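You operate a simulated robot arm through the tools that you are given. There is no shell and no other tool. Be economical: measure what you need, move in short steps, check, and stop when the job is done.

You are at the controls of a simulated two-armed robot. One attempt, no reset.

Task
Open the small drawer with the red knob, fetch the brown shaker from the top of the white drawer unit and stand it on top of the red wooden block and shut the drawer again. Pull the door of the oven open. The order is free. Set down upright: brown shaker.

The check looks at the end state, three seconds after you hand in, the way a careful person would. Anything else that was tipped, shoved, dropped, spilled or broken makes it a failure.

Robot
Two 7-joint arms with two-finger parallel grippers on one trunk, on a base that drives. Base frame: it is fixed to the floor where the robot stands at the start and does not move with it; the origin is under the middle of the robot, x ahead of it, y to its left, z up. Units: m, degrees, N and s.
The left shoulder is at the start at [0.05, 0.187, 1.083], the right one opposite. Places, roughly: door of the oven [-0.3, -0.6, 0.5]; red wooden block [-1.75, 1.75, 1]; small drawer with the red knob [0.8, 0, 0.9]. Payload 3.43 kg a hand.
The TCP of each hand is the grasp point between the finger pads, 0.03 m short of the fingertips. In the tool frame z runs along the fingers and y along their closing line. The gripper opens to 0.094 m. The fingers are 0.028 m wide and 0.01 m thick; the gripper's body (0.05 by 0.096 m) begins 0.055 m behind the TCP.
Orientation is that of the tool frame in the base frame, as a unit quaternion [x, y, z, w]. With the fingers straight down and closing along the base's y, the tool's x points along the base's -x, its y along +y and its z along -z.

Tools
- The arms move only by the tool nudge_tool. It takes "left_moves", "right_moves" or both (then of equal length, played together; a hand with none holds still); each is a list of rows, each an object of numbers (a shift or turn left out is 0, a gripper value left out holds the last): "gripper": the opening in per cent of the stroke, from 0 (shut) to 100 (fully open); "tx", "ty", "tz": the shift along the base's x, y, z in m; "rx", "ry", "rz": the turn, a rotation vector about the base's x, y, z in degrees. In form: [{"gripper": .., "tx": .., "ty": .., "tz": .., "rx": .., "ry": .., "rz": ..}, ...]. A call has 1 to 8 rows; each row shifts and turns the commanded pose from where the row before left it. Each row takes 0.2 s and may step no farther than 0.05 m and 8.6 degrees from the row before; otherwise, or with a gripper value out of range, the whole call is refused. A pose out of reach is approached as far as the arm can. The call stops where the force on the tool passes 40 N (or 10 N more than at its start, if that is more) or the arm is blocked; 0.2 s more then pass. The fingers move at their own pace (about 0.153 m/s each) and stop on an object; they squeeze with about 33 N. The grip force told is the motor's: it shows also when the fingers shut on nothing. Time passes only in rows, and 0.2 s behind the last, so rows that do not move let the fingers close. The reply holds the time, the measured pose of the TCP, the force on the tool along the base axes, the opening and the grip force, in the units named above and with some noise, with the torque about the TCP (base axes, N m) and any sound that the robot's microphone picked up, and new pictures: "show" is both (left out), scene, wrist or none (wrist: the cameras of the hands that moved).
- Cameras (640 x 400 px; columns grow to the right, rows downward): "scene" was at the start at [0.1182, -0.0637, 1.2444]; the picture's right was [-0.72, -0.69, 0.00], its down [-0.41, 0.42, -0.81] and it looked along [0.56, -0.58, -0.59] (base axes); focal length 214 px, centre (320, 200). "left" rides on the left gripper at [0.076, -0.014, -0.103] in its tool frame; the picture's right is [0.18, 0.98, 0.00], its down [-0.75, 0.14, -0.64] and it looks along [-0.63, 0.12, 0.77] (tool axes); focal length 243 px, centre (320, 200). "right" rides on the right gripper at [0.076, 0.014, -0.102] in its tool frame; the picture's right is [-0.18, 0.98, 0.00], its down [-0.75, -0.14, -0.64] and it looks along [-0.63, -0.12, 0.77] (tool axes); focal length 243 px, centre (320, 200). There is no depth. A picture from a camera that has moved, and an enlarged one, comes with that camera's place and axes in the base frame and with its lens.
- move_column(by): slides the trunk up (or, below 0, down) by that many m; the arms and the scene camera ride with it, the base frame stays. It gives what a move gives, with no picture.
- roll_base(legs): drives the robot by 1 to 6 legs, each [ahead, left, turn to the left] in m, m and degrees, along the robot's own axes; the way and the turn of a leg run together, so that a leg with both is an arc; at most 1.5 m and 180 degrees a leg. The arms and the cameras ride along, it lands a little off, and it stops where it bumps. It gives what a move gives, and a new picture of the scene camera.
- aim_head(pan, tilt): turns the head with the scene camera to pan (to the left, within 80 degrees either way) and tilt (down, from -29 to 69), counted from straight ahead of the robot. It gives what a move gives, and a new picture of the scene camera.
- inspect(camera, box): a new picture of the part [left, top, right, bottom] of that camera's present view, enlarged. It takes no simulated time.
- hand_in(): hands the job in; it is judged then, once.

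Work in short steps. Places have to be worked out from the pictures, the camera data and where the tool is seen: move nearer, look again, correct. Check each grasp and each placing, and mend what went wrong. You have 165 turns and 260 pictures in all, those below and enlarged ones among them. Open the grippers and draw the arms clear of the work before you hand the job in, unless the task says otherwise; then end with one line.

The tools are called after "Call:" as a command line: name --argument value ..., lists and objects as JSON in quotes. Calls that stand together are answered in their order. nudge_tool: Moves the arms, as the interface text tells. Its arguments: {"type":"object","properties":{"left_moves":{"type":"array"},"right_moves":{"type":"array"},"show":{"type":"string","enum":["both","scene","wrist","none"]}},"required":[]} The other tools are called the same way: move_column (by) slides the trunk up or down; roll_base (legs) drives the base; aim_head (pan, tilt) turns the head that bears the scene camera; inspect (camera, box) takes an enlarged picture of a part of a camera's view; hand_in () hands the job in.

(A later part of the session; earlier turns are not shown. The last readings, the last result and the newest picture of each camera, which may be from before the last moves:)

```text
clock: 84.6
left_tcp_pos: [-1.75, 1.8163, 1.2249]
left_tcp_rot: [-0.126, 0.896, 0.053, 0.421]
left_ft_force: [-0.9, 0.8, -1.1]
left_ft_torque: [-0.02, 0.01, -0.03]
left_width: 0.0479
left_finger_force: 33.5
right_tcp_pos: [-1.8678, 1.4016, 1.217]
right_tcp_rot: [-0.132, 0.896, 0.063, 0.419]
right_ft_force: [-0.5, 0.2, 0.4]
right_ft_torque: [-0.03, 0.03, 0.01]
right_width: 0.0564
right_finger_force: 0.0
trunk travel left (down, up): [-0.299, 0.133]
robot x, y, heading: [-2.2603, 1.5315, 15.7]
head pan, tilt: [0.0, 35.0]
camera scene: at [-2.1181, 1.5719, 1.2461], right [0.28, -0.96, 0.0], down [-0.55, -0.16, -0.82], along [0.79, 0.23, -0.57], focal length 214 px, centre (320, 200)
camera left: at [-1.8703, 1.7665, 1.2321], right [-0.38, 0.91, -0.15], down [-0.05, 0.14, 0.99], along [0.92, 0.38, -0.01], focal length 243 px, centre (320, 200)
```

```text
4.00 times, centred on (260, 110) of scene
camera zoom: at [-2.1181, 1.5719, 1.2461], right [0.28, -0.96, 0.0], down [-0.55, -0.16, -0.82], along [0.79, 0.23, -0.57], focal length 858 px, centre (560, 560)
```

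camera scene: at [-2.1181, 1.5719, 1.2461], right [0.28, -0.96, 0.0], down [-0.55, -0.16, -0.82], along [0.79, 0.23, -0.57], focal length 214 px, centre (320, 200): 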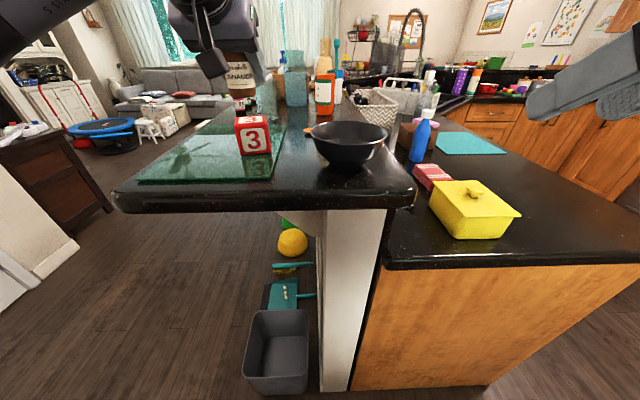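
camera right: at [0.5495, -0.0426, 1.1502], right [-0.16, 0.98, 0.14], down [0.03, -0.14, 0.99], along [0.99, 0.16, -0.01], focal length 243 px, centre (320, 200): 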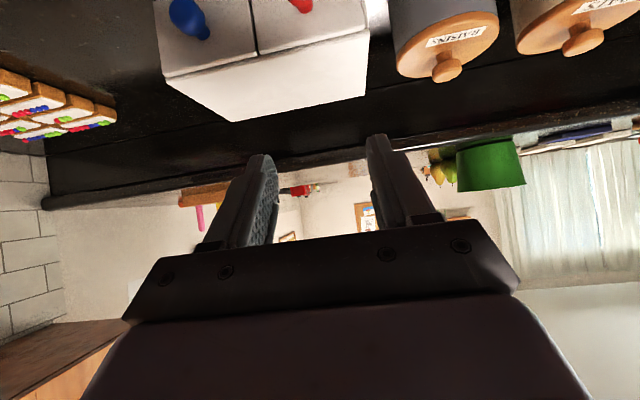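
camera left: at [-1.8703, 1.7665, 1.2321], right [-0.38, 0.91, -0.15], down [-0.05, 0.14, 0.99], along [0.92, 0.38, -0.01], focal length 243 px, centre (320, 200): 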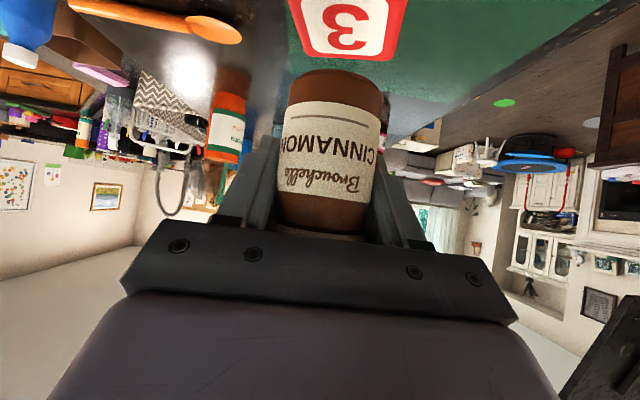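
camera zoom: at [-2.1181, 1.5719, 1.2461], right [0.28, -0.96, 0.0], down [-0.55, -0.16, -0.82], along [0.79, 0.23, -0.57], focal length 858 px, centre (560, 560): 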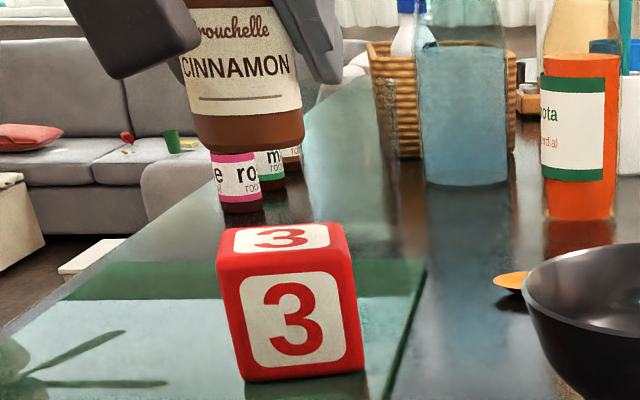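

The shaker sits about 7 mm left of the block's centre, as seen from the head. I correct that and lower to just above contact.

Call:
nudge_tool --left_moves '[{"tx": 0.002, "ty": -0.007}, {"tz": -0.015}, {"tz": -0.015}, {}]' --show "wrist"

Call:
inspect --camera "scene" --box '[180, 60, 340, 160]'

```text
clock: 85.6
left_tcp_pos: [-1.7489, 1.8071, 1.1953]
left_tcp_rot: [-0.126, 0.897, 0.053, 0.42]
left_ft_force: [1.1, -0.1, -0.9]
left_ft_torque: [0.01, 0.0, -0.01]
left_width: 0.0478
left_finger_force: 32.8
right_tcp_pos: [-1.8682, 1.401, 1.2173]
right_tcp_rot: [-0.133, 0.895, 0.063, 0.42]
right_ft_force: [0.2, 0.0, 0.4]
right_ft_torque: [-0.02, 0.0, 0.0]
right_width: 0.0566
right_finger_force: 0.1
trunk travel left (down, up): [-0.299, 0.133]
robot x, y, heading: [-2.2581, 1.5303, 16.3]
head pan, tilt: [0.0, 35.0]
camera left: at [-1.8686, 1.7597, 1.2026], right [-0.38, 0.91, -0.15], down [-0.05, 0.14, 0.99], along [0.92, 0.38, -0.01], focal length 243 px, centre (320, 200)
```

left: 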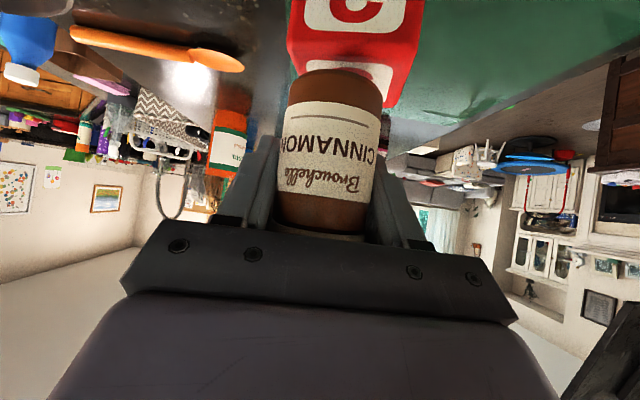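

```text
4.00 times, centred on (260, 110) of scene
camera zoom: at [-2.1181, 1.572, 1.2461], right [0.28, -0.96, 0.0], down [-0.55, -0.16, -0.82], along [0.79, 0.23, -0.57], focal length 858 px, centre (560, 560)
```

zoom: 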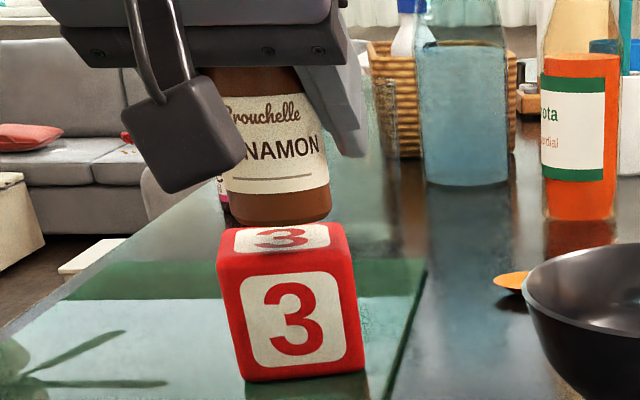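

Aligned over the block, a centimetre or so above it. I lower in small steps, watching the vertical force.

Call:
nudge_tool --left_moves '[{"tz": -0.004}, {"tz": -0.003}]' --show "none"

Call:
inspect --camera "scene" --box '[220, 80, 300, 130]'

```text
clock: 86.2
left_tcp_pos: [-1.749, 1.8076, 1.1876]
left_tcp_rot: [-0.126, 0.897, 0.052, 0.421]
left_ft_force: [-0.1, 0.4, -1.5]
left_ft_torque: [-0.04, -0.03, 0.0]
left_width: 0.0477
left_finger_force: 33.0
right_tcp_pos: [-1.8679, 1.4021, 1.2172]
right_tcp_rot: [-0.133, 0.896, 0.063, 0.42]
right_ft_force: [0.4, 0.8, 0.4]
right_ft_torque: [0.02, -0.01, 0.0]
right_width: 0.0562
right_finger_force: 0.0
trunk travel left (down, up): [-0.299, 0.133]
robot x, y, heading: [-2.2588, 1.5316, 16.0]
head pan, tilt: [0.0, 35.0]
```

```text
8.00 times, centred on (260, 105) of scene
camera zoom: at [-2.1181, 1.5721, 1.2461], right [0.28, -0.96, 0.0], down [-0.55, -0.16, -0.82], along [0.79, 0.23, -0.57], focal length 1716 px, centre (800, 960)
```

zoom: 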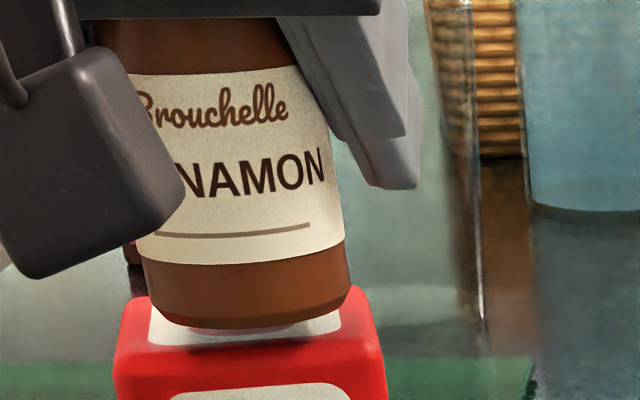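

There's still a small gap. I check the fore-aft centring in the wrist view before touching down.

Call:
inspect --camera "left" --box '[240, 20, 440, 145]'

```text
3.20 times, centred on (340, 82) of left
camera zoom: at [-1.8684, 1.7596, 1.1953], right [-0.38, 0.91, -0.15], down [-0.05, 0.14, 0.99], along [0.92, 0.38, -0.01], focal length 776 px, centre (256, 576)
```

zoom: 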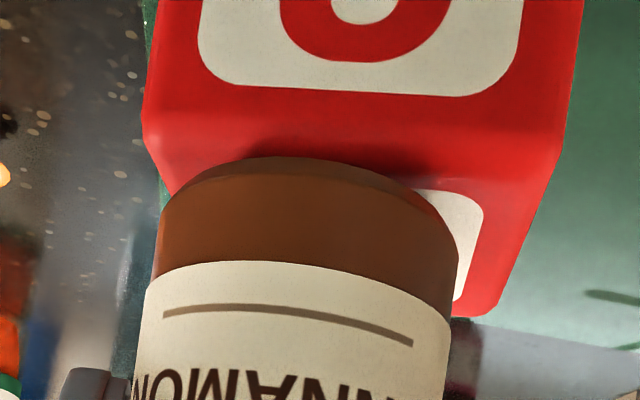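

The shaker's front is right at the block's near edge; both views together call for a shift of about 9 mm forward and 5 mm left. I correct and re-check.

Call:
nudge_tool --left_moves '[{"tx": 0.0072, "ty": 0.0073}, {}]' --show "none"

Call:
inspect --camera "left" --box '[240, 20, 440, 145]'

Call:
inspect --camera "scene" --box '[220, 90, 300, 140]'

```text
clock: 86.8
left_tcp_pos: [-1.7407, 1.8156, 1.1877]
left_tcp_rot: [-0.126, 0.897, 0.053, 0.42]
left_ft_force: [0.1, -0.6, -2.1]
left_ft_torque: [0.0, -0.01, 0.04]
left_width: 0.0479
left_finger_force: 32.9
right_tcp_pos: [-1.8682, 1.4021, 1.2181]
right_tcp_rot: [-0.132, 0.896, 0.062, 0.419]
right_ft_force: [0.4, 0.1, -0.6]
right_ft_torque: [0.0, -0.03, 0.02]
right_width: 0.0563
right_finger_force: 0.1
trunk travel left (down, up): [-0.299, 0.133]
robot x, y, heading: [-2.2569, 1.5327, 15.8]
head pan, tilt: [0.0, 35.0]
```

```text
3.20 times, centred on (340, 82) of left
camera zoom: at [-1.8613, 1.7668, 1.1952], right [-0.38, 0.91, -0.15], down [-0.05, 0.14, 0.99], along [0.92, 0.38, -0.01], focal length 776 px, centre (256, 576)
```

zoom: 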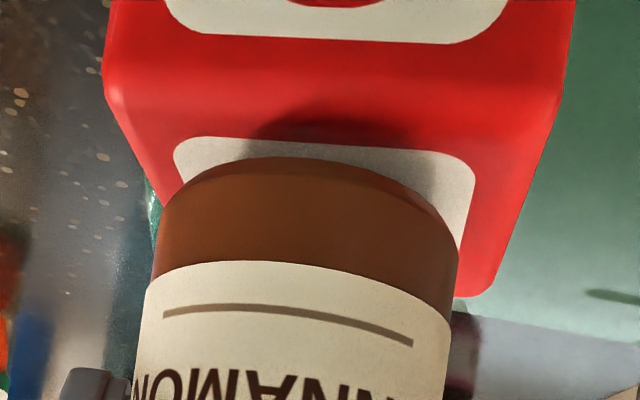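

```text
8.00 times, centred on (260, 115) of scene
camera zoom: at [-2.1181, 1.572, 1.2461], right [0.28, -0.96, 0.0], down [-0.55, -0.16, -0.82], along [0.79, 0.23, -0.57], focal length 1716 px, centre (800, 880)
```

zoom: 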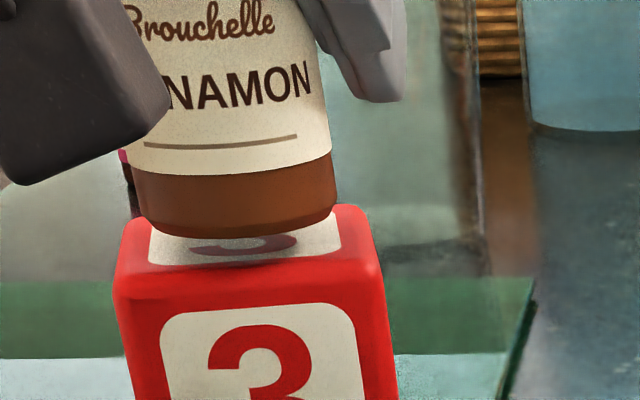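

Much better centred now. I lower further in small steps.

Call:
nudge_tool --left_moves '[{"tz": -0.003, "tx": 0.001, "ty": -0.001}, {"tz": -0.002}, {}]' --show "none"

Call:
inspect --camera "scene" --box '[220, 90, 300, 140]'

```text
clock: 87.6
left_tcp_pos: [-1.7404, 1.8157, 1.1823]
left_tcp_rot: [-0.127, 0.897, 0.053, 0.421]
left_ft_force: [0.2, -0.2, -1.3]
left_ft_torque: [-0.03, 0.03, -0.01]
left_width: 0.0481
left_finger_force: 33.1
right_tcp_pos: [-1.8688, 1.4018, 1.2163]
right_tcp_rot: [-0.133, 0.896, 0.063, 0.419]
right_ft_force: [0.5, 0.2, -0.7]
right_ft_torque: [0.03, -0.05, 0.05]
right_width: 0.0563
right_finger_force: 0.0
trunk travel left (down, up): [-0.299, 0.133]
robot x, y, heading: [-2.2593, 1.5348, 16.0]
head pan, tilt: [0.0, 35.0]
```

```text
8.00 times, centred on (260, 115) of scene
camera zoom: at [-2.1181, 1.5721, 1.2461], right [0.28, -0.96, 0.0], down [-0.55, -0.16, -0.82], along [0.79, 0.23, -0.57], focal length 1716 px, centre (800, 880)
```

zoom: 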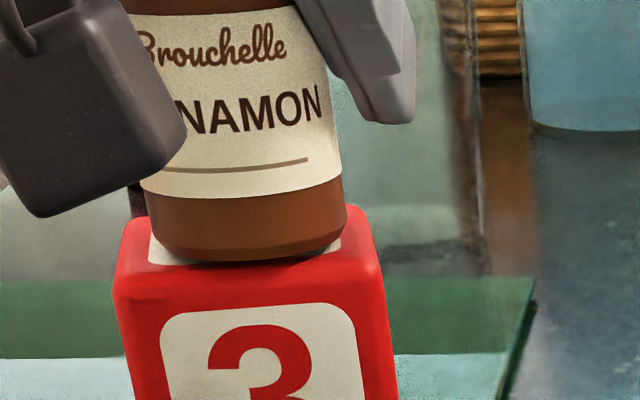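

Nearly touching. Two more 1–2 mm steps.

Call:
nudge_tool --left_moves '[{"tz": -0.0015}, {}]' --show "none"

Call:
nudge_tool --left_moves '[{"tz": -0.0015}, {}]' --show "none"

Call:
inspect --camera "scene" --box '[220, 90, 300, 140]'

```text
clock: 88.2
left_tcp_pos: [-1.7396, 1.8143, 1.1811]
left_tcp_rot: [-0.126, 0.897, 0.053, 0.42]
left_ft_force: [-0.6, 0.2, -1.4]
left_ft_torque: [0.02, 0.03, -0.02]
left_width: 0.0478
left_finger_force: 32.8
right_tcp_pos: [-1.8679, 1.4019, 1.2165]
right_tcp_rot: [-0.133, 0.896, 0.063, 0.419]
right_ft_force: [0.3, 0.2, 0.8]
right_ft_torque: [0.01, 0.02, -0.01]
right_width: 0.0566
right_finger_force: 0.0
trunk travel left (down, up): [-0.299, 0.133]
robot x, y, heading: [-2.2601, 1.5309, 16.0]
head pan, tilt: [0.0, 35.0]
```

```text
clock: 88.8
left_tcp_pos: [-1.7404, 1.8143, 1.1817]
left_tcp_rot: [-0.127, 0.896, 0.054, 0.422]
left_ft_force: [1.3, 0.2, 3.5]
left_ft_torque: [0.07, -0.04, -0.04]
left_width: 0.0478
left_finger_force: 32.7
right_tcp_pos: [-1.8688, 1.4022, 1.2184]
right_tcp_rot: [-0.133, 0.896, 0.063, 0.419]
right_ft_force: [1.2, 0.0, 0.3]
right_ft_torque: [-0.03, 0.02, 0.0]
right_width: 0.0564
right_finger_force: 0.1
trunk travel left (down, up): [-0.299, 0.133]
robot x, y, heading: [-2.2593, 1.5332, 16.0]
head pan, tilt: [0.0, 35.0]
```

```text
8.00 times, centred on (260, 115) of scene
camera zoom: at [-2.1183, 1.5719, 1.2462], right [0.28, -0.96, 0.0], down [-0.55, -0.16, -0.82], along [0.79, 0.23, -0.57], focal length 1716 px, centre (800, 880)
```

zoom: 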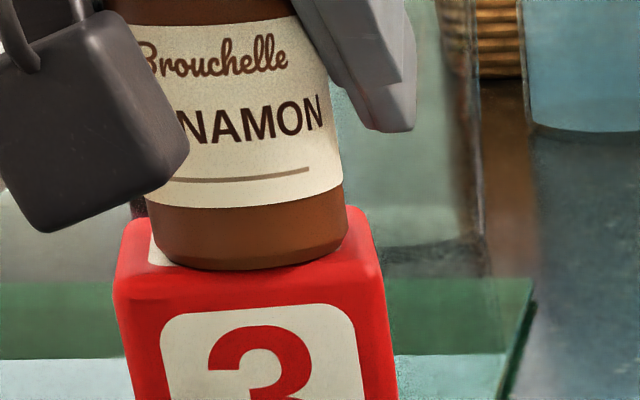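

Contact (3.5 N), centred on the block. I release and back out along the tool axis.

Call:
nudge_tool --left_moves '[{"gripper": 60}, {"gripper": 85}, {}]' --show "wrist"

```text
clock: 89.6
left_tcp_pos: [-1.7402, 1.8141, 1.1808]
left_tcp_rot: [-0.127, 0.897, 0.053, 0.42]
left_ft_force: [0.6, -0.2, -0.1]
left_ft_torque: [0.01, 0.01, 0.0]
left_width: 0.0797
left_finger_force: 0.1
right_tcp_pos: [-1.8686, 1.4022, 1.2171]
right_tcp_rot: [-0.132, 0.896, 0.063, 0.42]
right_ft_force: [-1.8, 0.7, 0.8]
right_ft_torque: [-0.02, 0.0, 0.02]
right_width: 0.0562
right_finger_force: 0.1
trunk travel left (down, up): [-0.299, 0.133]
robot x, y, heading: [-2.2623, 1.5344, 16.1]
head pan, tilt: [0.0, 35.0]
camera left: at [-1.8601, 1.7657, 1.1876], right [-0.38, 0.91, -0.15], down [-0.05, 0.14, 0.99], along [0.92, 0.38, -0.01], focal length 243 px, centre (320, 200)
```

left: 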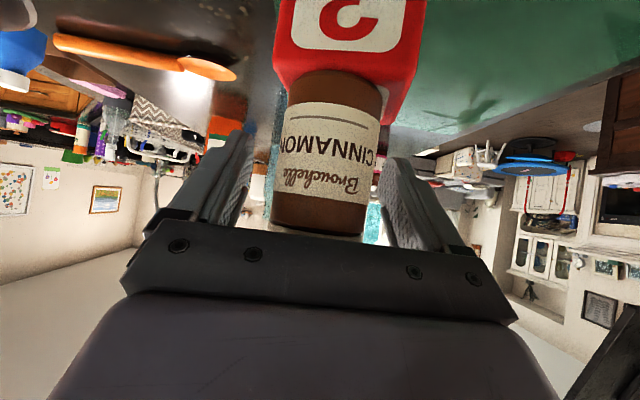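

Shaker stands free between the open fingers. I retreat along the tool axis.

Call:
nudge_tool --left_moves '[{"tx": -0.015, "ty": -0.004, "tz": 0.013}, {"tx": -0.022, "ty": -0.006, "tz": 0.019}, {"tx": -0.03, "ty": -0.008, "tz": 0.025}, {"tx": -0.03, "ty": -0.008, "tz": 0.02}, {"tx": -0.04, "ty": 0.0}, {"tx": -0.04, "ty": 0.01}]' --show "scene"

Call:
inspect --camera "scene" --box '[200, 70, 320, 170]'

```text
clock: 91.0
left_tcp_pos: [-1.9187, 1.7996, 1.2564]
left_tcp_rot: [-0.126, 0.896, 0.053, 0.422]
left_ft_force: [-0.7, 0.0, -0.6]
left_ft_torque: [-0.01, -0.01, -0.03]
left_width: 0.0798
left_finger_force: 0.0
right_tcp_pos: [-1.8688, 1.4031, 1.2169]
right_tcp_rot: [-0.132, 0.896, 0.062, 0.42]
right_ft_force: [-0.2, 0.0, -0.1]
right_ft_torque: [-0.05, -0.02, 0.0]
right_width: 0.0564
right_finger_force: 0.1
trunk travel left (down, up): [-0.299, 0.133]
robot x, y, heading: [-2.2619, 1.5343, 15.9]
head pan, tilt: [0.0, 35.0]
camera scene: at [-2.1186, 1.5723, 1.2462], right [0.28, -0.96, 0.0], down [-0.55, -0.16, -0.82], along [0.79, 0.23, -0.57], focal length 214 px, centre (320, 200)
```

scene: 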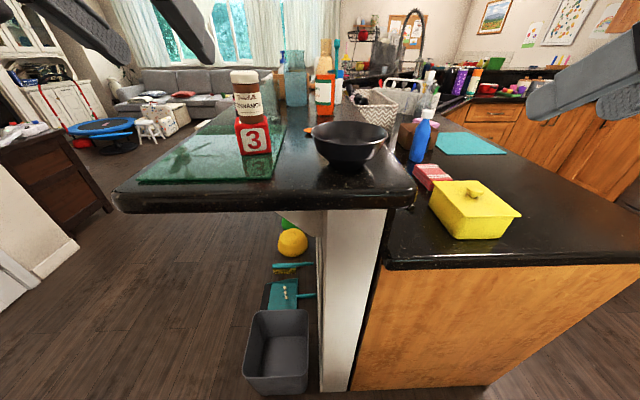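

```text
4.00 times, centred on (260, 120) of scene
camera zoom: at [-2.1186, 1.5723, 1.2462], right [0.28, -0.96, 0.0], down [-0.55, -0.16, -0.82], along [0.79, 0.23, -0.57], focal length 858 px, centre (560, 520)
```

zoom: 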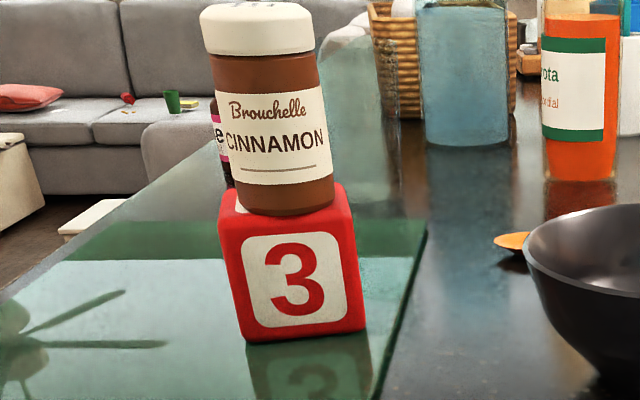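

The shaker stands upright on the block. Now to the oven: I retrace my way, turning left and backing down the passage.

Call:
roll_base --legs '[[0, 0, 45], [0, 0, 44.5]]'

Call:
roll_base --legs '[[-1.05, 0, 0], [-0.85, 0, 0]]'

```text
clock: 95.5
left_tcp_pos: [-2.5197, 1.877, 1.2568]
left_tcp_rot: [0.719, -0.551, -0.332, -0.263]
left_ft_force: [0.3, 0.4, 0.9]
left_ft_torque: [-0.03, -0.02, 0.01]
left_width: 0.0799
left_finger_force: 0.1
right_tcp_pos: [-2.1217, 1.9199, 1.218]
right_tcp_rot: [0.723, -0.546, -0.339, -0.255]
right_ft_force: [0.7, 0.6, -0.2]
right_ft_torque: [-0.01, -0.01, -0.06]
right_width: 0.0564
right_finger_force: 0.0
trunk travel left (down, up): [-0.299, 0.133]
robot x, y, heading: [-2.2573, 1.5319, 105.0]
head pan, tilt: [0.0, 35.0]
camera scene: at [-2.2971, 1.673, 1.2461], right [0.97, 0.26, 0.0], down [0.15, -0.55, -0.82], along [-0.21, 0.79, -0.57], focal length 214 px, centre (320, 200)
```

scene: 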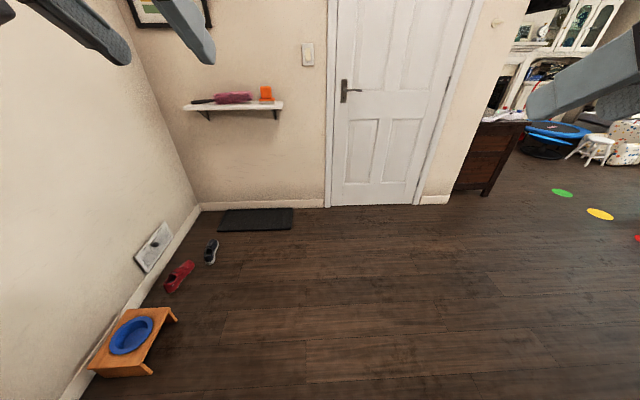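

```text
clock: 105.0
left_tcp_pos: [-2.0092, 0.0421, 1.258]
left_tcp_rot: [0.724, -0.544, -0.335, -0.259]
left_ft_force: [0.2, 0.1, -0.8]
left_ft_torque: [0.01, 0.0, 0.0]
left_width: 0.0802
left_finger_force: 0.0
right_tcp_pos: [-1.6118, 0.0921, 1.2167]
right_tcp_rot: [0.727, -0.54, -0.341, -0.253]
right_ft_force: [-0.7, -0.2, 0.2]
right_ft_torque: [0.0, -0.01, 0.0]
right_width: 0.0563
right_finger_force: 0.0
trunk travel left (down, up): [-0.299, 0.133]
robot x, y, heading: [-1.7417, -0.297, 106.1]
head pan, tilt: [0.0, 35.0]
camera scene: at [-1.7847, -0.1581, 1.2461], right [0.96, 0.28, 0.0], down [0.16, -0.55, -0.82], along [-0.23, 0.79, -0.57], focal length 214 px, centre (320, 200)
```

scene: 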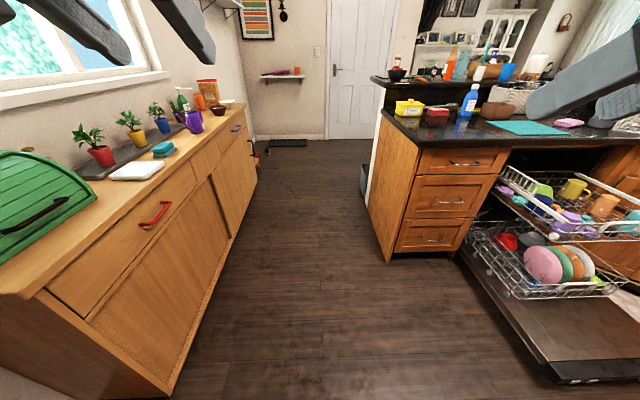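

I turn right to face along the aisle toward the oven.

Call:
roll_base --legs '[[0, 0, -110]]'

Call:
aim_head --pan -5 --tilt 30

```text
clock: 110.0
left_tcp_pos: [-1.333, -0.163, 1.2574]
left_tcp_rot: [0.029, 0.905, -0.019, 0.423]
left_ft_force: [-0.5, -0.4, 0.0]
left_ft_torque: [0.02, 0.03, 0.0]
left_width: 0.0798
left_finger_force: 0.0
right_tcp_pos: [-1.4213, -0.553, 1.2156]
right_tcp_rot: [0.024, 0.905, -0.01, 0.424]
right_ft_force: [0.1, 0.3, 0.0]
right_ft_torque: [0.0, 0.01, 0.02]
right_width: 0.0565
right_finger_force: 0.0
trunk travel left (down, up): [-0.299, 0.133]
robot x, y, heading: [-1.7443, -0.2992, -4.2]
head pan, tilt: [0.0, 35.0]
camera scene: at [-1.5983, -0.3087, 1.2461], right [-0.07, -1.0, 0.0], down [-0.57, 0.04, -0.82], along [0.82, -0.06, -0.57], focal length 214 px, centre (320, 200)
```

scene: 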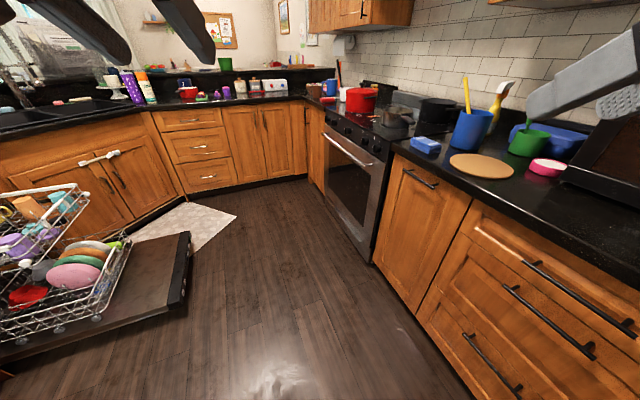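

```text
clock: 110.7
left_tcp_pos: [-1.3334, -0.1633, 1.2571]
left_tcp_rot: [0.03, 0.905, -0.02, 0.423]
left_ft_force: [-1.1, -0.8, 0.1]
left_ft_torque: [0.0, 0.02, 0.05]
left_width: 0.08
left_finger_force: 0.0
right_tcp_pos: [-1.4215, -0.5525, 1.2167]
right_tcp_rot: [0.024, 0.906, -0.011, 0.423]
right_ft_force: [0.1, -0.1, -0.6]
right_ft_torque: [0.0, 0.02, 0.02]
right_width: 0.0564
right_finger_force: 0.0
trunk travel left (down, up): [-0.299, 0.133]
robot x, y, heading: [-1.7438, -0.2954, -3.7]
head pan, tilt: [-5.0, 30.0]
camera scene: at [-1.5968, -0.3166, 1.2538], right [-0.15, -0.99, 0.0], down [-0.49, 0.08, -0.87], along [0.86, -0.13, -0.5], focal length 214 px, centre (320, 200)
```

scene: 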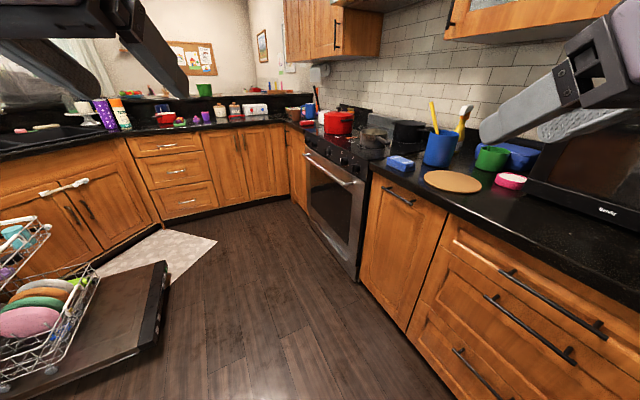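

Good view: oven handle runs along the front at z≈0.78, front plane b≈-0.45 in kitchen axes, and the dishwasher door lies opposite. I will work from beside the oven (its left end), so I square up and drive closer.

Call:
roll_base --legs '[[0, 0, 19.1], [0.55, 0, 0], [0, -0.15, 0]]'

Call:
aim_head --pan -35 --tilt 45

```text
clock: 115.8
left_tcp_pos: [-0.8335, -0.0348, 1.2573]
left_tcp_rot: [-0.123, 0.898, 0.052, 0.42]
left_ft_force: [0.0, 0.9, 0.6]
left_ft_torque: [0.01, -0.02, 0.0]
left_width: 0.0799
left_finger_force: 0.1
right_tcp_pos: [-0.7871, -0.4314, 1.2172]
right_tcp_rot: [-0.13, 0.896, 0.062, 0.42]
right_ft_force: [-0.7, -0.2, 0.2]
right_ft_torque: [0.03, 0.03, 0.02]
right_width: 0.0566
right_finger_force: 0.1
trunk travel left (down, up): [-0.299, 0.133]
robot x, y, heading: [-1.1733, -0.298, 15.7]
head pan, tilt: [-5.0, 30.0]
camera scene: at [-1.0307, -0.2665, 1.2539], right [0.18, -0.98, 0.0], down [-0.49, -0.09, -0.87], along [0.85, 0.16, -0.5], focal length 214 px, centre (320, 200)
```

scene: 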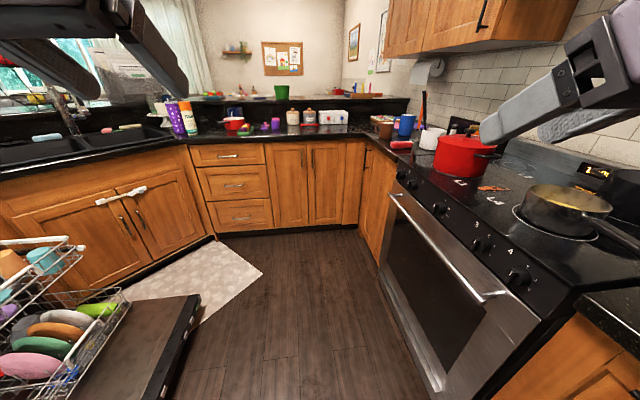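

```text
clock: 116.8
left_tcp_pos: [-0.8343, -0.0338, 1.2582]
left_tcp_rot: [-0.124, 0.898, 0.052, 0.42]
left_ft_force: [0.2, -0.7, 0.0]
left_ft_torque: [-0.01, 0.01, 0.01]
left_width: 0.0797
left_finger_force: 0.1
right_tcp_pos: [-0.7872, -0.4304, 1.2169]
right_tcp_rot: [-0.13, 0.897, 0.062, 0.419]
right_ft_force: [1.1, 0.2, -0.4]
right_ft_torque: [-0.04, -0.05, -0.04]
right_width: 0.0563
right_finger_force: 0.1
trunk travel left (down, up): [-0.299, 0.133]
robot x, y, heading: [-1.1748, -0.296, 15.7]
head pan, tilt: [-35.0, 45.0]
camera scene: at [-1.043, -0.3094, 1.2313], right [-0.33, -0.94, 0.0], down [-0.67, 0.23, -0.71], along [0.67, -0.23, -0.71], focal length 214 px, centre (320, 200)
```

scene: 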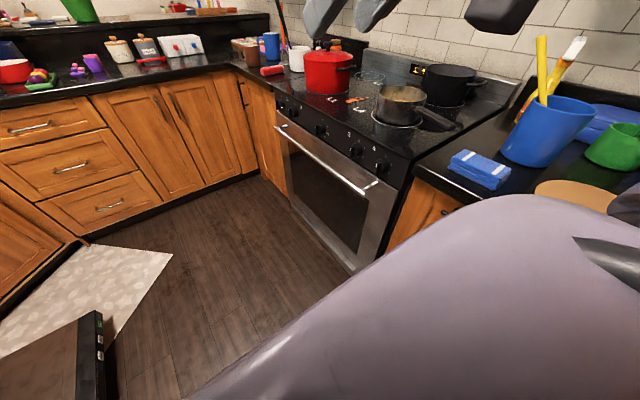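

I zoom in on the handle to measure it.

Call:
inspect --camera "scene" --box '[240, 70, 440, 280]'

```text
1.90 times, centred on (340, 175) of scene
camera zoom: at [-1.043, -0.3094, 1.2313], right [-0.33, -0.94, 0.0], down [-0.67, 0.23, -0.71], along [0.67, -0.23, -0.71], focal length 408 px, centre (282, 248)
```

zoom: 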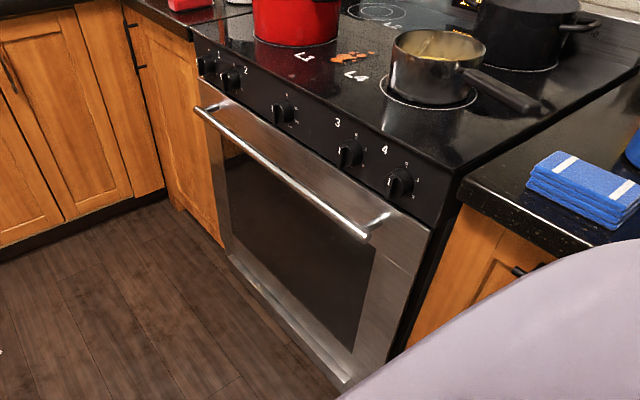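

Handle bar estimated at b≈-0.40, z≈0.77, spanning a≈-0.76..-0.15, with the door top at 0.82. I shift slightly right, lower the trunk, and turn the right tool to point downward.

Call:
roll_base --legs '[[0.02, -0.06, 0]]'

Call:
move_column --by -0.22

Call:
nudge_tool --right_moves '[{"rx": -2.27, "ry": 8.09}, {"rx": -2.27, "ry": 8.09}, {"rx": -2.27, "ry": 8.09}, {"rx": -2.27, "ry": 8.09}, {"rx": -2.27, "ry": 8.09}, {"rx": -2.27, "ry": 8.09}]' --show "both"

```text
clock: 117.8
left_tcp_pos: [-0.7982, -0.0862, 1.2567]
left_tcp_rot: [-0.123, 0.897, 0.052, 0.421]
left_ft_force: [0.0, -1.0, 0.5]
left_ft_torque: [0.04, -0.02, 0.01]
left_width: 0.0801
left_finger_force: 0.1
right_tcp_pos: [-0.7511, -0.4815, 1.2181]
right_tcp_rot: [-0.129, 0.896, 0.061, 0.42]
right_ft_force: [-0.3, -0.3, -0.1]
right_ft_torque: [-0.01, 0.03, 0.05]
right_width: 0.0562
right_finger_force: 0.0
trunk travel left (down, up): [-0.299, 0.133]
robot x, y, heading: [-1.1396, -0.3533, 15.5]
head pan, tilt: [-35.0, 45.0]
camera scene: at [-1.0076, -0.3618, 1.2312], right [-0.33, -0.94, 0.0], down [-0.67, 0.23, -0.71], along [0.67, -0.23, -0.71], focal length 214 px, centre (320, 200)
```

scene: 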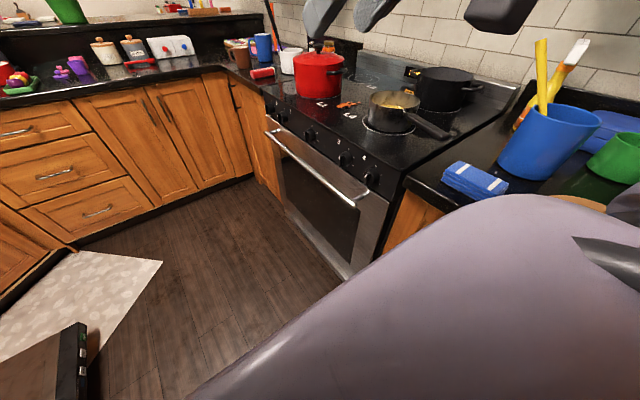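

```text
clock: 120.1
left_tcp_pos: [-0.798, -0.0849, 1.0368]
left_tcp_rot: [-0.123, 0.897, 0.052, 0.42]
left_ft_force: [-0.6, 0.7, 0.5]
left_ft_torque: [0.01, -0.01, -0.02]
left_width: 0.0796
left_finger_force: 0.1
right_tcp_pos: [-0.7514, -0.4817, 0.998]
right_tcp_rot: [-0.13, 0.896, 0.062, 0.42]
right_ft_force: [-0.5, -0.4, 0.0]
right_ft_torque: [-0.04, -0.01, -0.05]
right_width: 0.0565
right_finger_force: 0.0
trunk travel left (down, up): [-0.079, 0.353]
robot x, y, heading: [-1.1402, -0.3468, 15.6]
head pan, tilt: [-35.0, 45.0]
```

```text
clock: 121.5
left_tcp_pos: [-0.7983, -0.0861, 1.0371]
left_tcp_rot: [-0.123, 0.898, 0.051, 0.42]
left_ft_force: [0.0, 0.3, -0.2]
left_ft_torque: [-0.01, 0.0, -0.01]
left_width: 0.08
left_finger_force: 0.0
right_tcp_pos: [-0.7525, -0.482, 0.9978]
right_tcp_rot: [-0.141, 0.99, 0.006, -0.003]
right_ft_force: [-0.2, 0.0, -0.5]
right_ft_torque: [0.01, 0.03, -0.01]
right_width: 0.056
right_finger_force: 0.0
trunk travel left (down, up): [-0.079, 0.353]
robot x, y, heading: [-1.1425, -0.3476, 15.6]
head pan, tilt: [-35.0, 45.0]
camera scene: at [-1.008, -0.3612, 1.0112], right [-0.33, -0.94, 0.0], down [-0.67, 0.23, -0.71], along [0.67, -0.23, -0.71], focal length 214 px, centre (320, 200)
camera right: at [-0.8276, -0.4906, 1.1008], right [-0.1, 1.0, 0.01], down [0.77, 0.07, 0.64], along [0.63, 0.07, -0.77], focal length 243 px, centre (320, 200)
```

scene: 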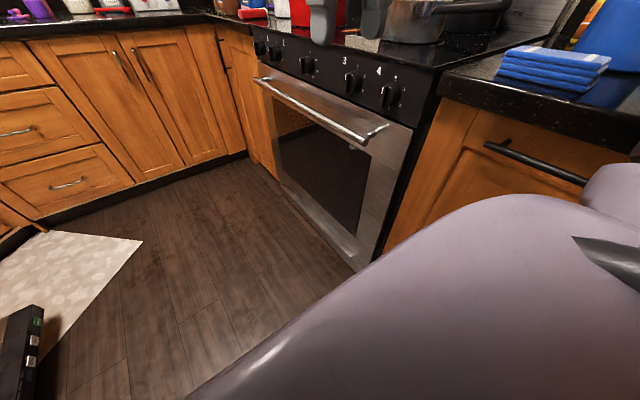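
right: 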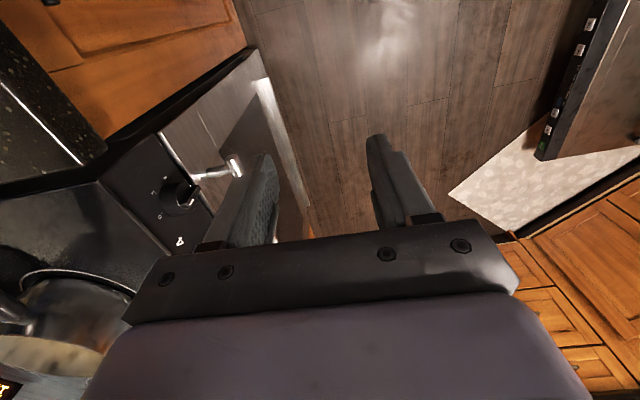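

I zoom into both views to pin down the handle.

Call:
inspect --camera "right" --box '[110, 40, 350, 250]'

Call:
inspect --camera "scene" --box '[230, 20, 450, 280]'

```text
1.90 times, centred on (230, 145) of right
camera zoom: at [-0.8276, -0.4906, 1.1008], right [-0.1, 1.0, 0.01], down [0.77, 0.07, 0.64], along [0.63, 0.07, -0.77], focal length 462 px, centre (491, 305)
```

zoom: 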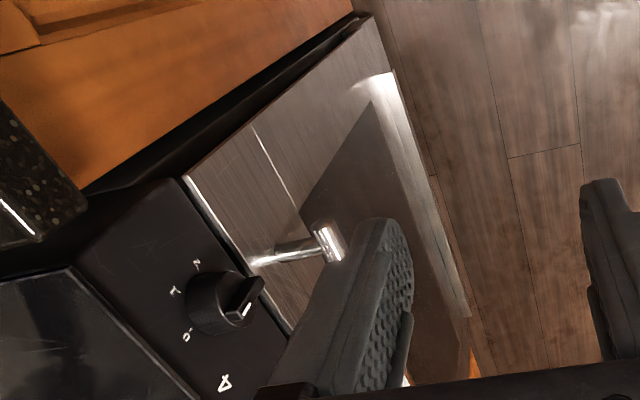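

```text
1.54 times, centred on (340, 150) of scene
camera zoom: at [-1.008, -0.3612, 1.0112], right [-0.33, -0.94, 0.0], down [-0.67, 0.23, -0.71], along [0.67, -0.23, -0.71], focal length 330 px, centre (289, 277)
```

zoom: 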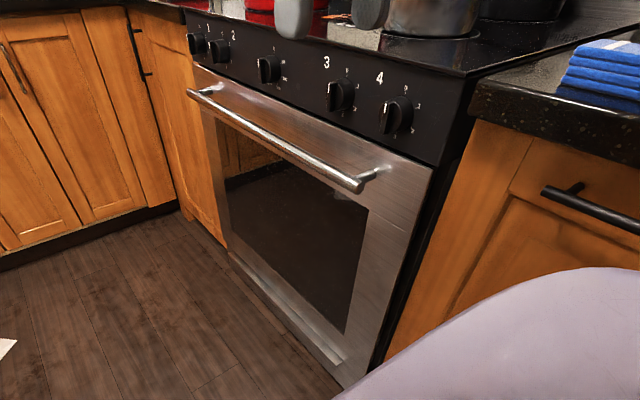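

Triangulated: bar's near end at a≈-0.738, b≈-0.435, z≈0.742, standing off ~6 cm. I tilt the hand 34° (fingertips toward the door) and move to a pre-grasp up-and-out from the bar at a≈-0.70.

Call:
nudge_tool --right_moves '[{"rx": -8.19, "ry": -2.26}, {"rx": -8.19, "ry": -2.26}, {"rx": -8.19, "ry": -2.26}, {"rx": -8.19, "ry": -2.26}, {"tx": 0.04, "ty": 0.01}, {"tx": 0.045}, {"tx": 0.045, "ty": -0.01}]' --show "wrist"

```text
clock: 123.1
left_tcp_pos: [-0.7986, -0.085, 1.0374]
left_tcp_rot: [-0.123, 0.898, 0.051, 0.42]
left_ft_force: [-0.1, -0.3, 1.1]
left_ft_torque: [0.0, 0.0, -0.02]
left_width: 0.0801
left_finger_force: 0.0
right_tcp_pos: [-0.6325, -0.5459, 0.9392]
right_tcp_rot: [-0.135, 0.949, -0.284, 0.035]
right_ft_force: [-0.1, 0.6, 0.3]
right_ft_torque: [-0.01, -0.02, 0.02]
right_width: 0.0564
right_finger_force: 0.0
right hand out of reach, approached as far as the arm can: row 2, 3, 4, 5, 6, 7
trunk travel left (down, up): [-0.079, 0.353]
robot x, y, heading: [-1.1385, -0.3503, 15.7]
head pan, tilt: [-35.0, 45.0]
camera right: at [-0.7235, -0.5014, 1.0179], right [-0.05, 0.84, -0.54], down [0.66, 0.43, 0.61], along [0.74, -0.33, -0.58], focal length 243 px, centre (320, 200)
```

right: 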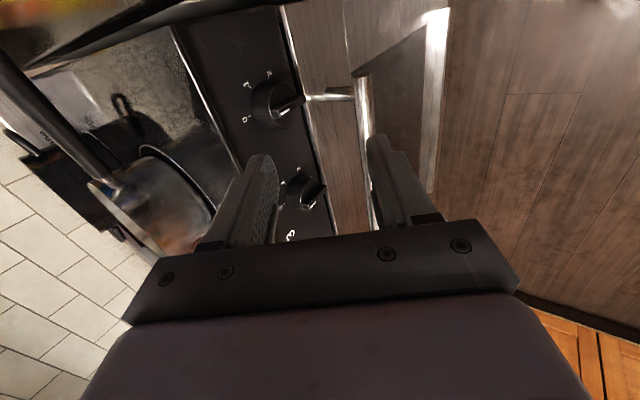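

The tilt is achieved but position limited up here. I move on down and forward toward the pre-grasp, where it should relax.

Call:
nudge_tool --right_moves '[{"tz": -0.04}, {"tz": -0.04, "tx": 0.015}, {"tz": -0.03, "tx": 0.02}, {"tx": 0.02, "ty": -0.005}]' --show "wrist"

Call:
inspect --camera "scene" --box '[230, 0, 450, 280]'

```text
clock: 124.1
left_tcp_pos: [-0.7986, -0.0857, 1.037]
left_tcp_rot: [-0.123, 0.897, 0.052, 0.421]
left_ft_force: [-0.7, 0.3, -0.4]
left_ft_torque: [0.01, -0.04, 0.01]
left_width: 0.0796
left_finger_force: 0.1
right_tcp_pos: [-0.5772, -0.5515, 0.8288]
right_tcp_rot: [-0.133, 0.948, -0.286, 0.035]
right_ft_force: [0.3, -0.3, 0.2]
right_ft_torque: [0.02, -0.03, -0.02]
right_width: 0.0566
right_finger_force: 0.1
trunk travel left (down, up): [-0.079, 0.353]
robot x, y, heading: [-1.1422, -0.3479, 15.6]
head pan, tilt: [-35.0, 45.0]
camera right: at [-0.6686, -0.5066, 0.9075], right [-0.05, 0.84, -0.54], down [0.67, 0.43, 0.61], along [0.74, -0.33, -0.58], focal length 243 px, centre (320, 200)
```

right: 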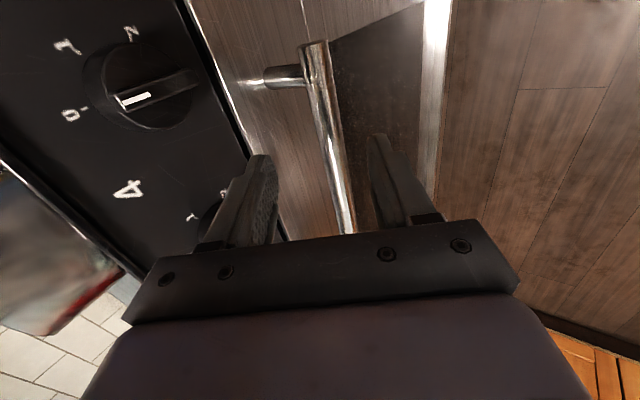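

```text
1.43 times, centred on (340, 140) of scene
camera zoom: at [-1.008, -0.3612, 1.0113], right [-0.33, -0.94, 0.0], down [-0.67, 0.23, -0.71], along [0.67, -0.23, -0.71], focal length 306 px, centre (291, 286)
```

zoom: 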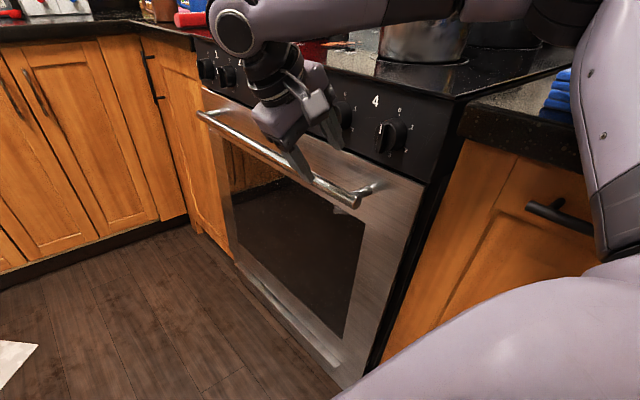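

The bar lies right between the fingers, about 0.10 m ahead. I advance along the tool axis, most of the way.

Call:
nudge_tool --right_moves '[{"tx": 0.004, "ty": -0.013, "tz": -0.0225}, {"tx": 0.004, "ty": -0.013, "tz": -0.0225}, {"tx": 0.004, "ty": -0.013, "tz": -0.0225}]' --show "wrist"

```text
clock: 124.9
left_tcp_pos: [-0.7983, -0.0847, 1.0357]
left_tcp_rot: [-0.123, 0.897, 0.052, 0.42]
left_ft_force: [0.9, -0.1, 0.1]
left_ft_torque: [-0.01, -0.01, 0.06]
left_width: 0.0798
left_finger_force: 0.1
right_tcp_pos: [-0.5662, -0.5911, 0.7602]
right_tcp_rot: [-0.133, 0.949, -0.285, 0.034]
right_ft_force: [-0.2, 0.0, 0.3]
right_ft_torque: [0.02, 0.01, -0.02]
right_width: 0.0567
right_finger_force: 0.1
trunk travel left (down, up): [-0.079, 0.353]
robot x, y, heading: [-1.1381, -0.3487, 15.8]
head pan, tilt: [-35.0, 45.0]
camera right: at [-0.6573, -0.5454, 0.8389], right [-0.05, 0.84, -0.54], down [0.67, 0.43, 0.61], along [0.74, -0.33, -0.58], focal length 243 px, centre (320, 200)
```

right: 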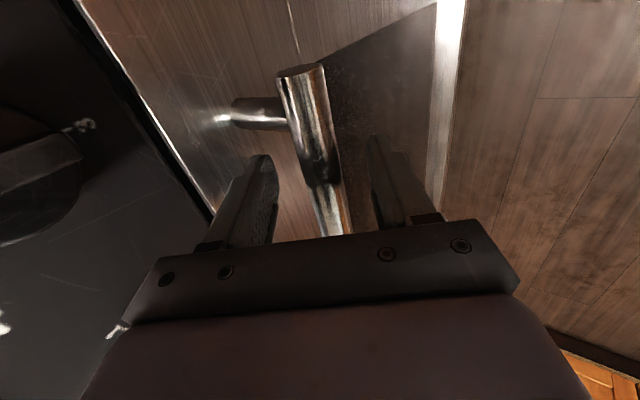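

Centred with a couple of centimetres to go. I finish the advance and close on the bar.

Call:
nudge_tool --right_moves '[{"tx": 0.003, "ty": -0.01, "tz": -0.018}, {"gripper": 0}, {}, {}]' --show "wrist"

```text
clock: 125.9
left_tcp_pos: [-0.7981, -0.0848, 1.0379]
left_tcp_rot: [-0.123, 0.898, 0.051, 0.42]
left_ft_force: [-0.3, -0.1, -0.1]
left_ft_torque: [0.0, -0.03, -0.01]
left_width: 0.0801
left_finger_force: 0.1
right_tcp_pos: [-0.5632, -0.6001, 0.7422]
right_tcp_rot: [-0.136, 0.948, -0.285, 0.034]
right_ft_force: [-3.1, 2.1, -3.0]
right_ft_torque: [-0.29, 0.54, 1.09]
right_width: 0.0259
right_finger_force: 44.6
trunk travel left (down, up): [-0.079, 0.353]
robot x, y, heading: [-1.1425, -0.3487, 15.6]
head pan, tilt: [-35.0, 45.0]
camera right: at [-0.6543, -0.5548, 0.8212], right [-0.06, 0.84, -0.54], down [0.67, 0.44, 0.6], along [0.74, -0.33, -0.58], focal length 243 px, centre (320, 200)
```

right: 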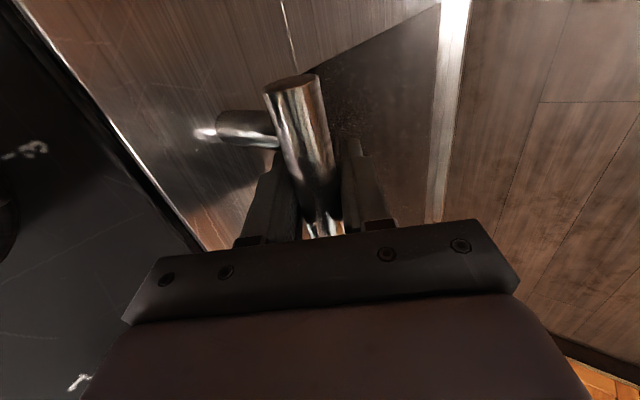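

Bar gripped firmly (26 mm). I pull outward along the door's arc, about the first 8–10°, watching forces.

Call:
nudge_tool --right_moves '[{"tx": -0.0027, "ty": 0.0096, "tz": -0.001}, {"tx": -0.0053, "ty": 0.0193, "tz": -0.003}, {"tx": -0.0053, "ty": 0.0193, "tz": -0.0035}, {"tx": -0.0053, "ty": 0.0193, "tz": -0.0042}, {"tx": -0.0053, "ty": 0.0193, "tz": -0.005}]' --show "both"

```text
clock: 127.1
left_tcp_pos: [-0.8006, -0.0849, 1.0376]
left_tcp_rot: [-0.123, 0.896, 0.051, 0.423]
left_ft_force: [0.4, -0.2, 0.8]
left_ft_torque: [0.0, -0.02, -0.01]
left_width: 0.0799
left_finger_force: 0.0
right_tcp_pos: [-0.592, -0.5137, 0.7263]
right_tcp_rot: [-0.136, 0.948, -0.285, 0.031]
right_ft_force: [-28.0, -11.1, 5.1]
right_ft_torque: [-0.2, 0.62, 0.85]
right_width: 0.0266
right_finger_force: 45.5
trunk travel left (down, up): [-0.079, 0.353]
robot x, y, heading: [-1.1391, -0.3503, 15.4]
head pan, tilt: [-35.0, 45.0]
camera scene: at [-1.0101, -0.3616, 1.0116], right [-0.33, -0.94, 0.0], down [-0.67, 0.23, -0.71], along [0.67, -0.23, -0.71], focal length 214 px, centre (320, 200)
camera right: at [-0.6811, -0.4685, 0.8057], right [-0.06, 0.84, -0.54], down [0.67, 0.44, 0.6], along [0.74, -0.33, -0.59], focal length 243 px, centre (320, 200)
```

scene: 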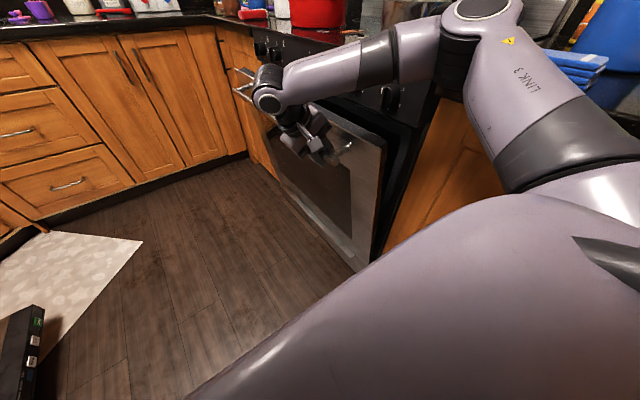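
right: 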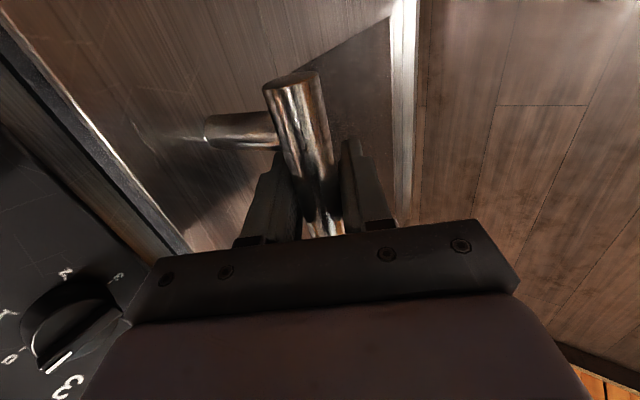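

The door follows. There is ~30 N along the bar, so I add a small sideways relief and continue the arc.

Call:
nudge_tool --right_moves '[{"tx": -0.005, "ty": -0.001}, {"tx": -0.0063, "ty": 0.019, "tz": -0.006}, {"tx": -0.0063, "ty": 0.019, "tz": -0.0068}, {"tx": -0.0063, "ty": 0.019, "tz": -0.0076}, {"tx": -0.0063, "ty": 0.019, "tz": -0.0083}]' --show "both"

```text
clock: 127.9
left_tcp_pos: [-0.7972, -0.0844, 1.0371]
left_tcp_rot: [-0.123, 0.898, 0.051, 0.419]
left_ft_force: [-0.5, 0.3, -0.3]
left_ft_torque: [0.0, 0.0, 0.03]
left_width: 0.0801
left_finger_force: 0.1
right_tcp_pos: [-0.6071, -0.4993, 0.7219]
right_tcp_rot: [-0.138, 0.949, -0.28, 0.045]
right_ft_force: [9.9, 1.8, -5.1]
right_ft_torque: [-0.42, 1.17, 1.06]
right_width: 0.0265
right_finger_force: 45.2
right hand out of reach, approached as far as the arm can: row 2, 3, 4
trunk travel left (down, up): [-0.079, 0.353]
robot x, y, heading: [-1.1409, -0.3489, 15.9]
head pan, tilt: [-35.0, 45.0]
stopped in row 4 (right hand): the force on the tool passed its limit (the readings are from after the stop); the commanded pose is now the measured one
camera scene: at [-1.0059, -0.3606, 1.011], right [-0.33, -0.94, 0.0], down [-0.67, 0.23, -0.71], along [0.67, -0.23, -0.71], focal length 214 px, centre (320, 200)
camera right: at [-0.7004, -0.4549, 0.7996], right [-0.06, 0.84, -0.53], down [0.65, 0.44, 0.62], along [0.76, -0.31, -0.57], focal length 243 px, centre (320, 200)
```

scene: 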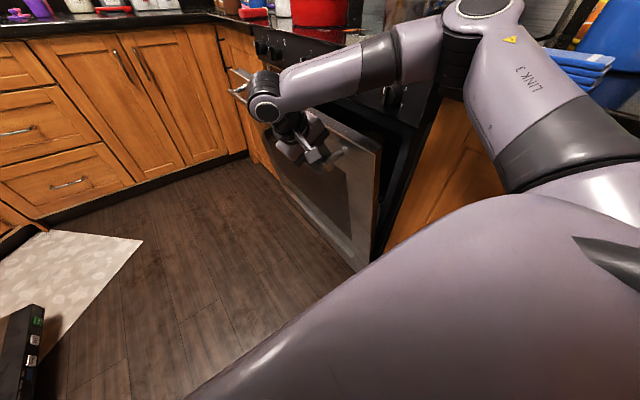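
right: 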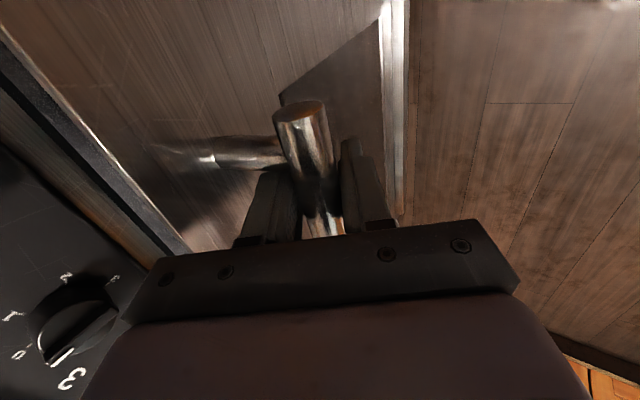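

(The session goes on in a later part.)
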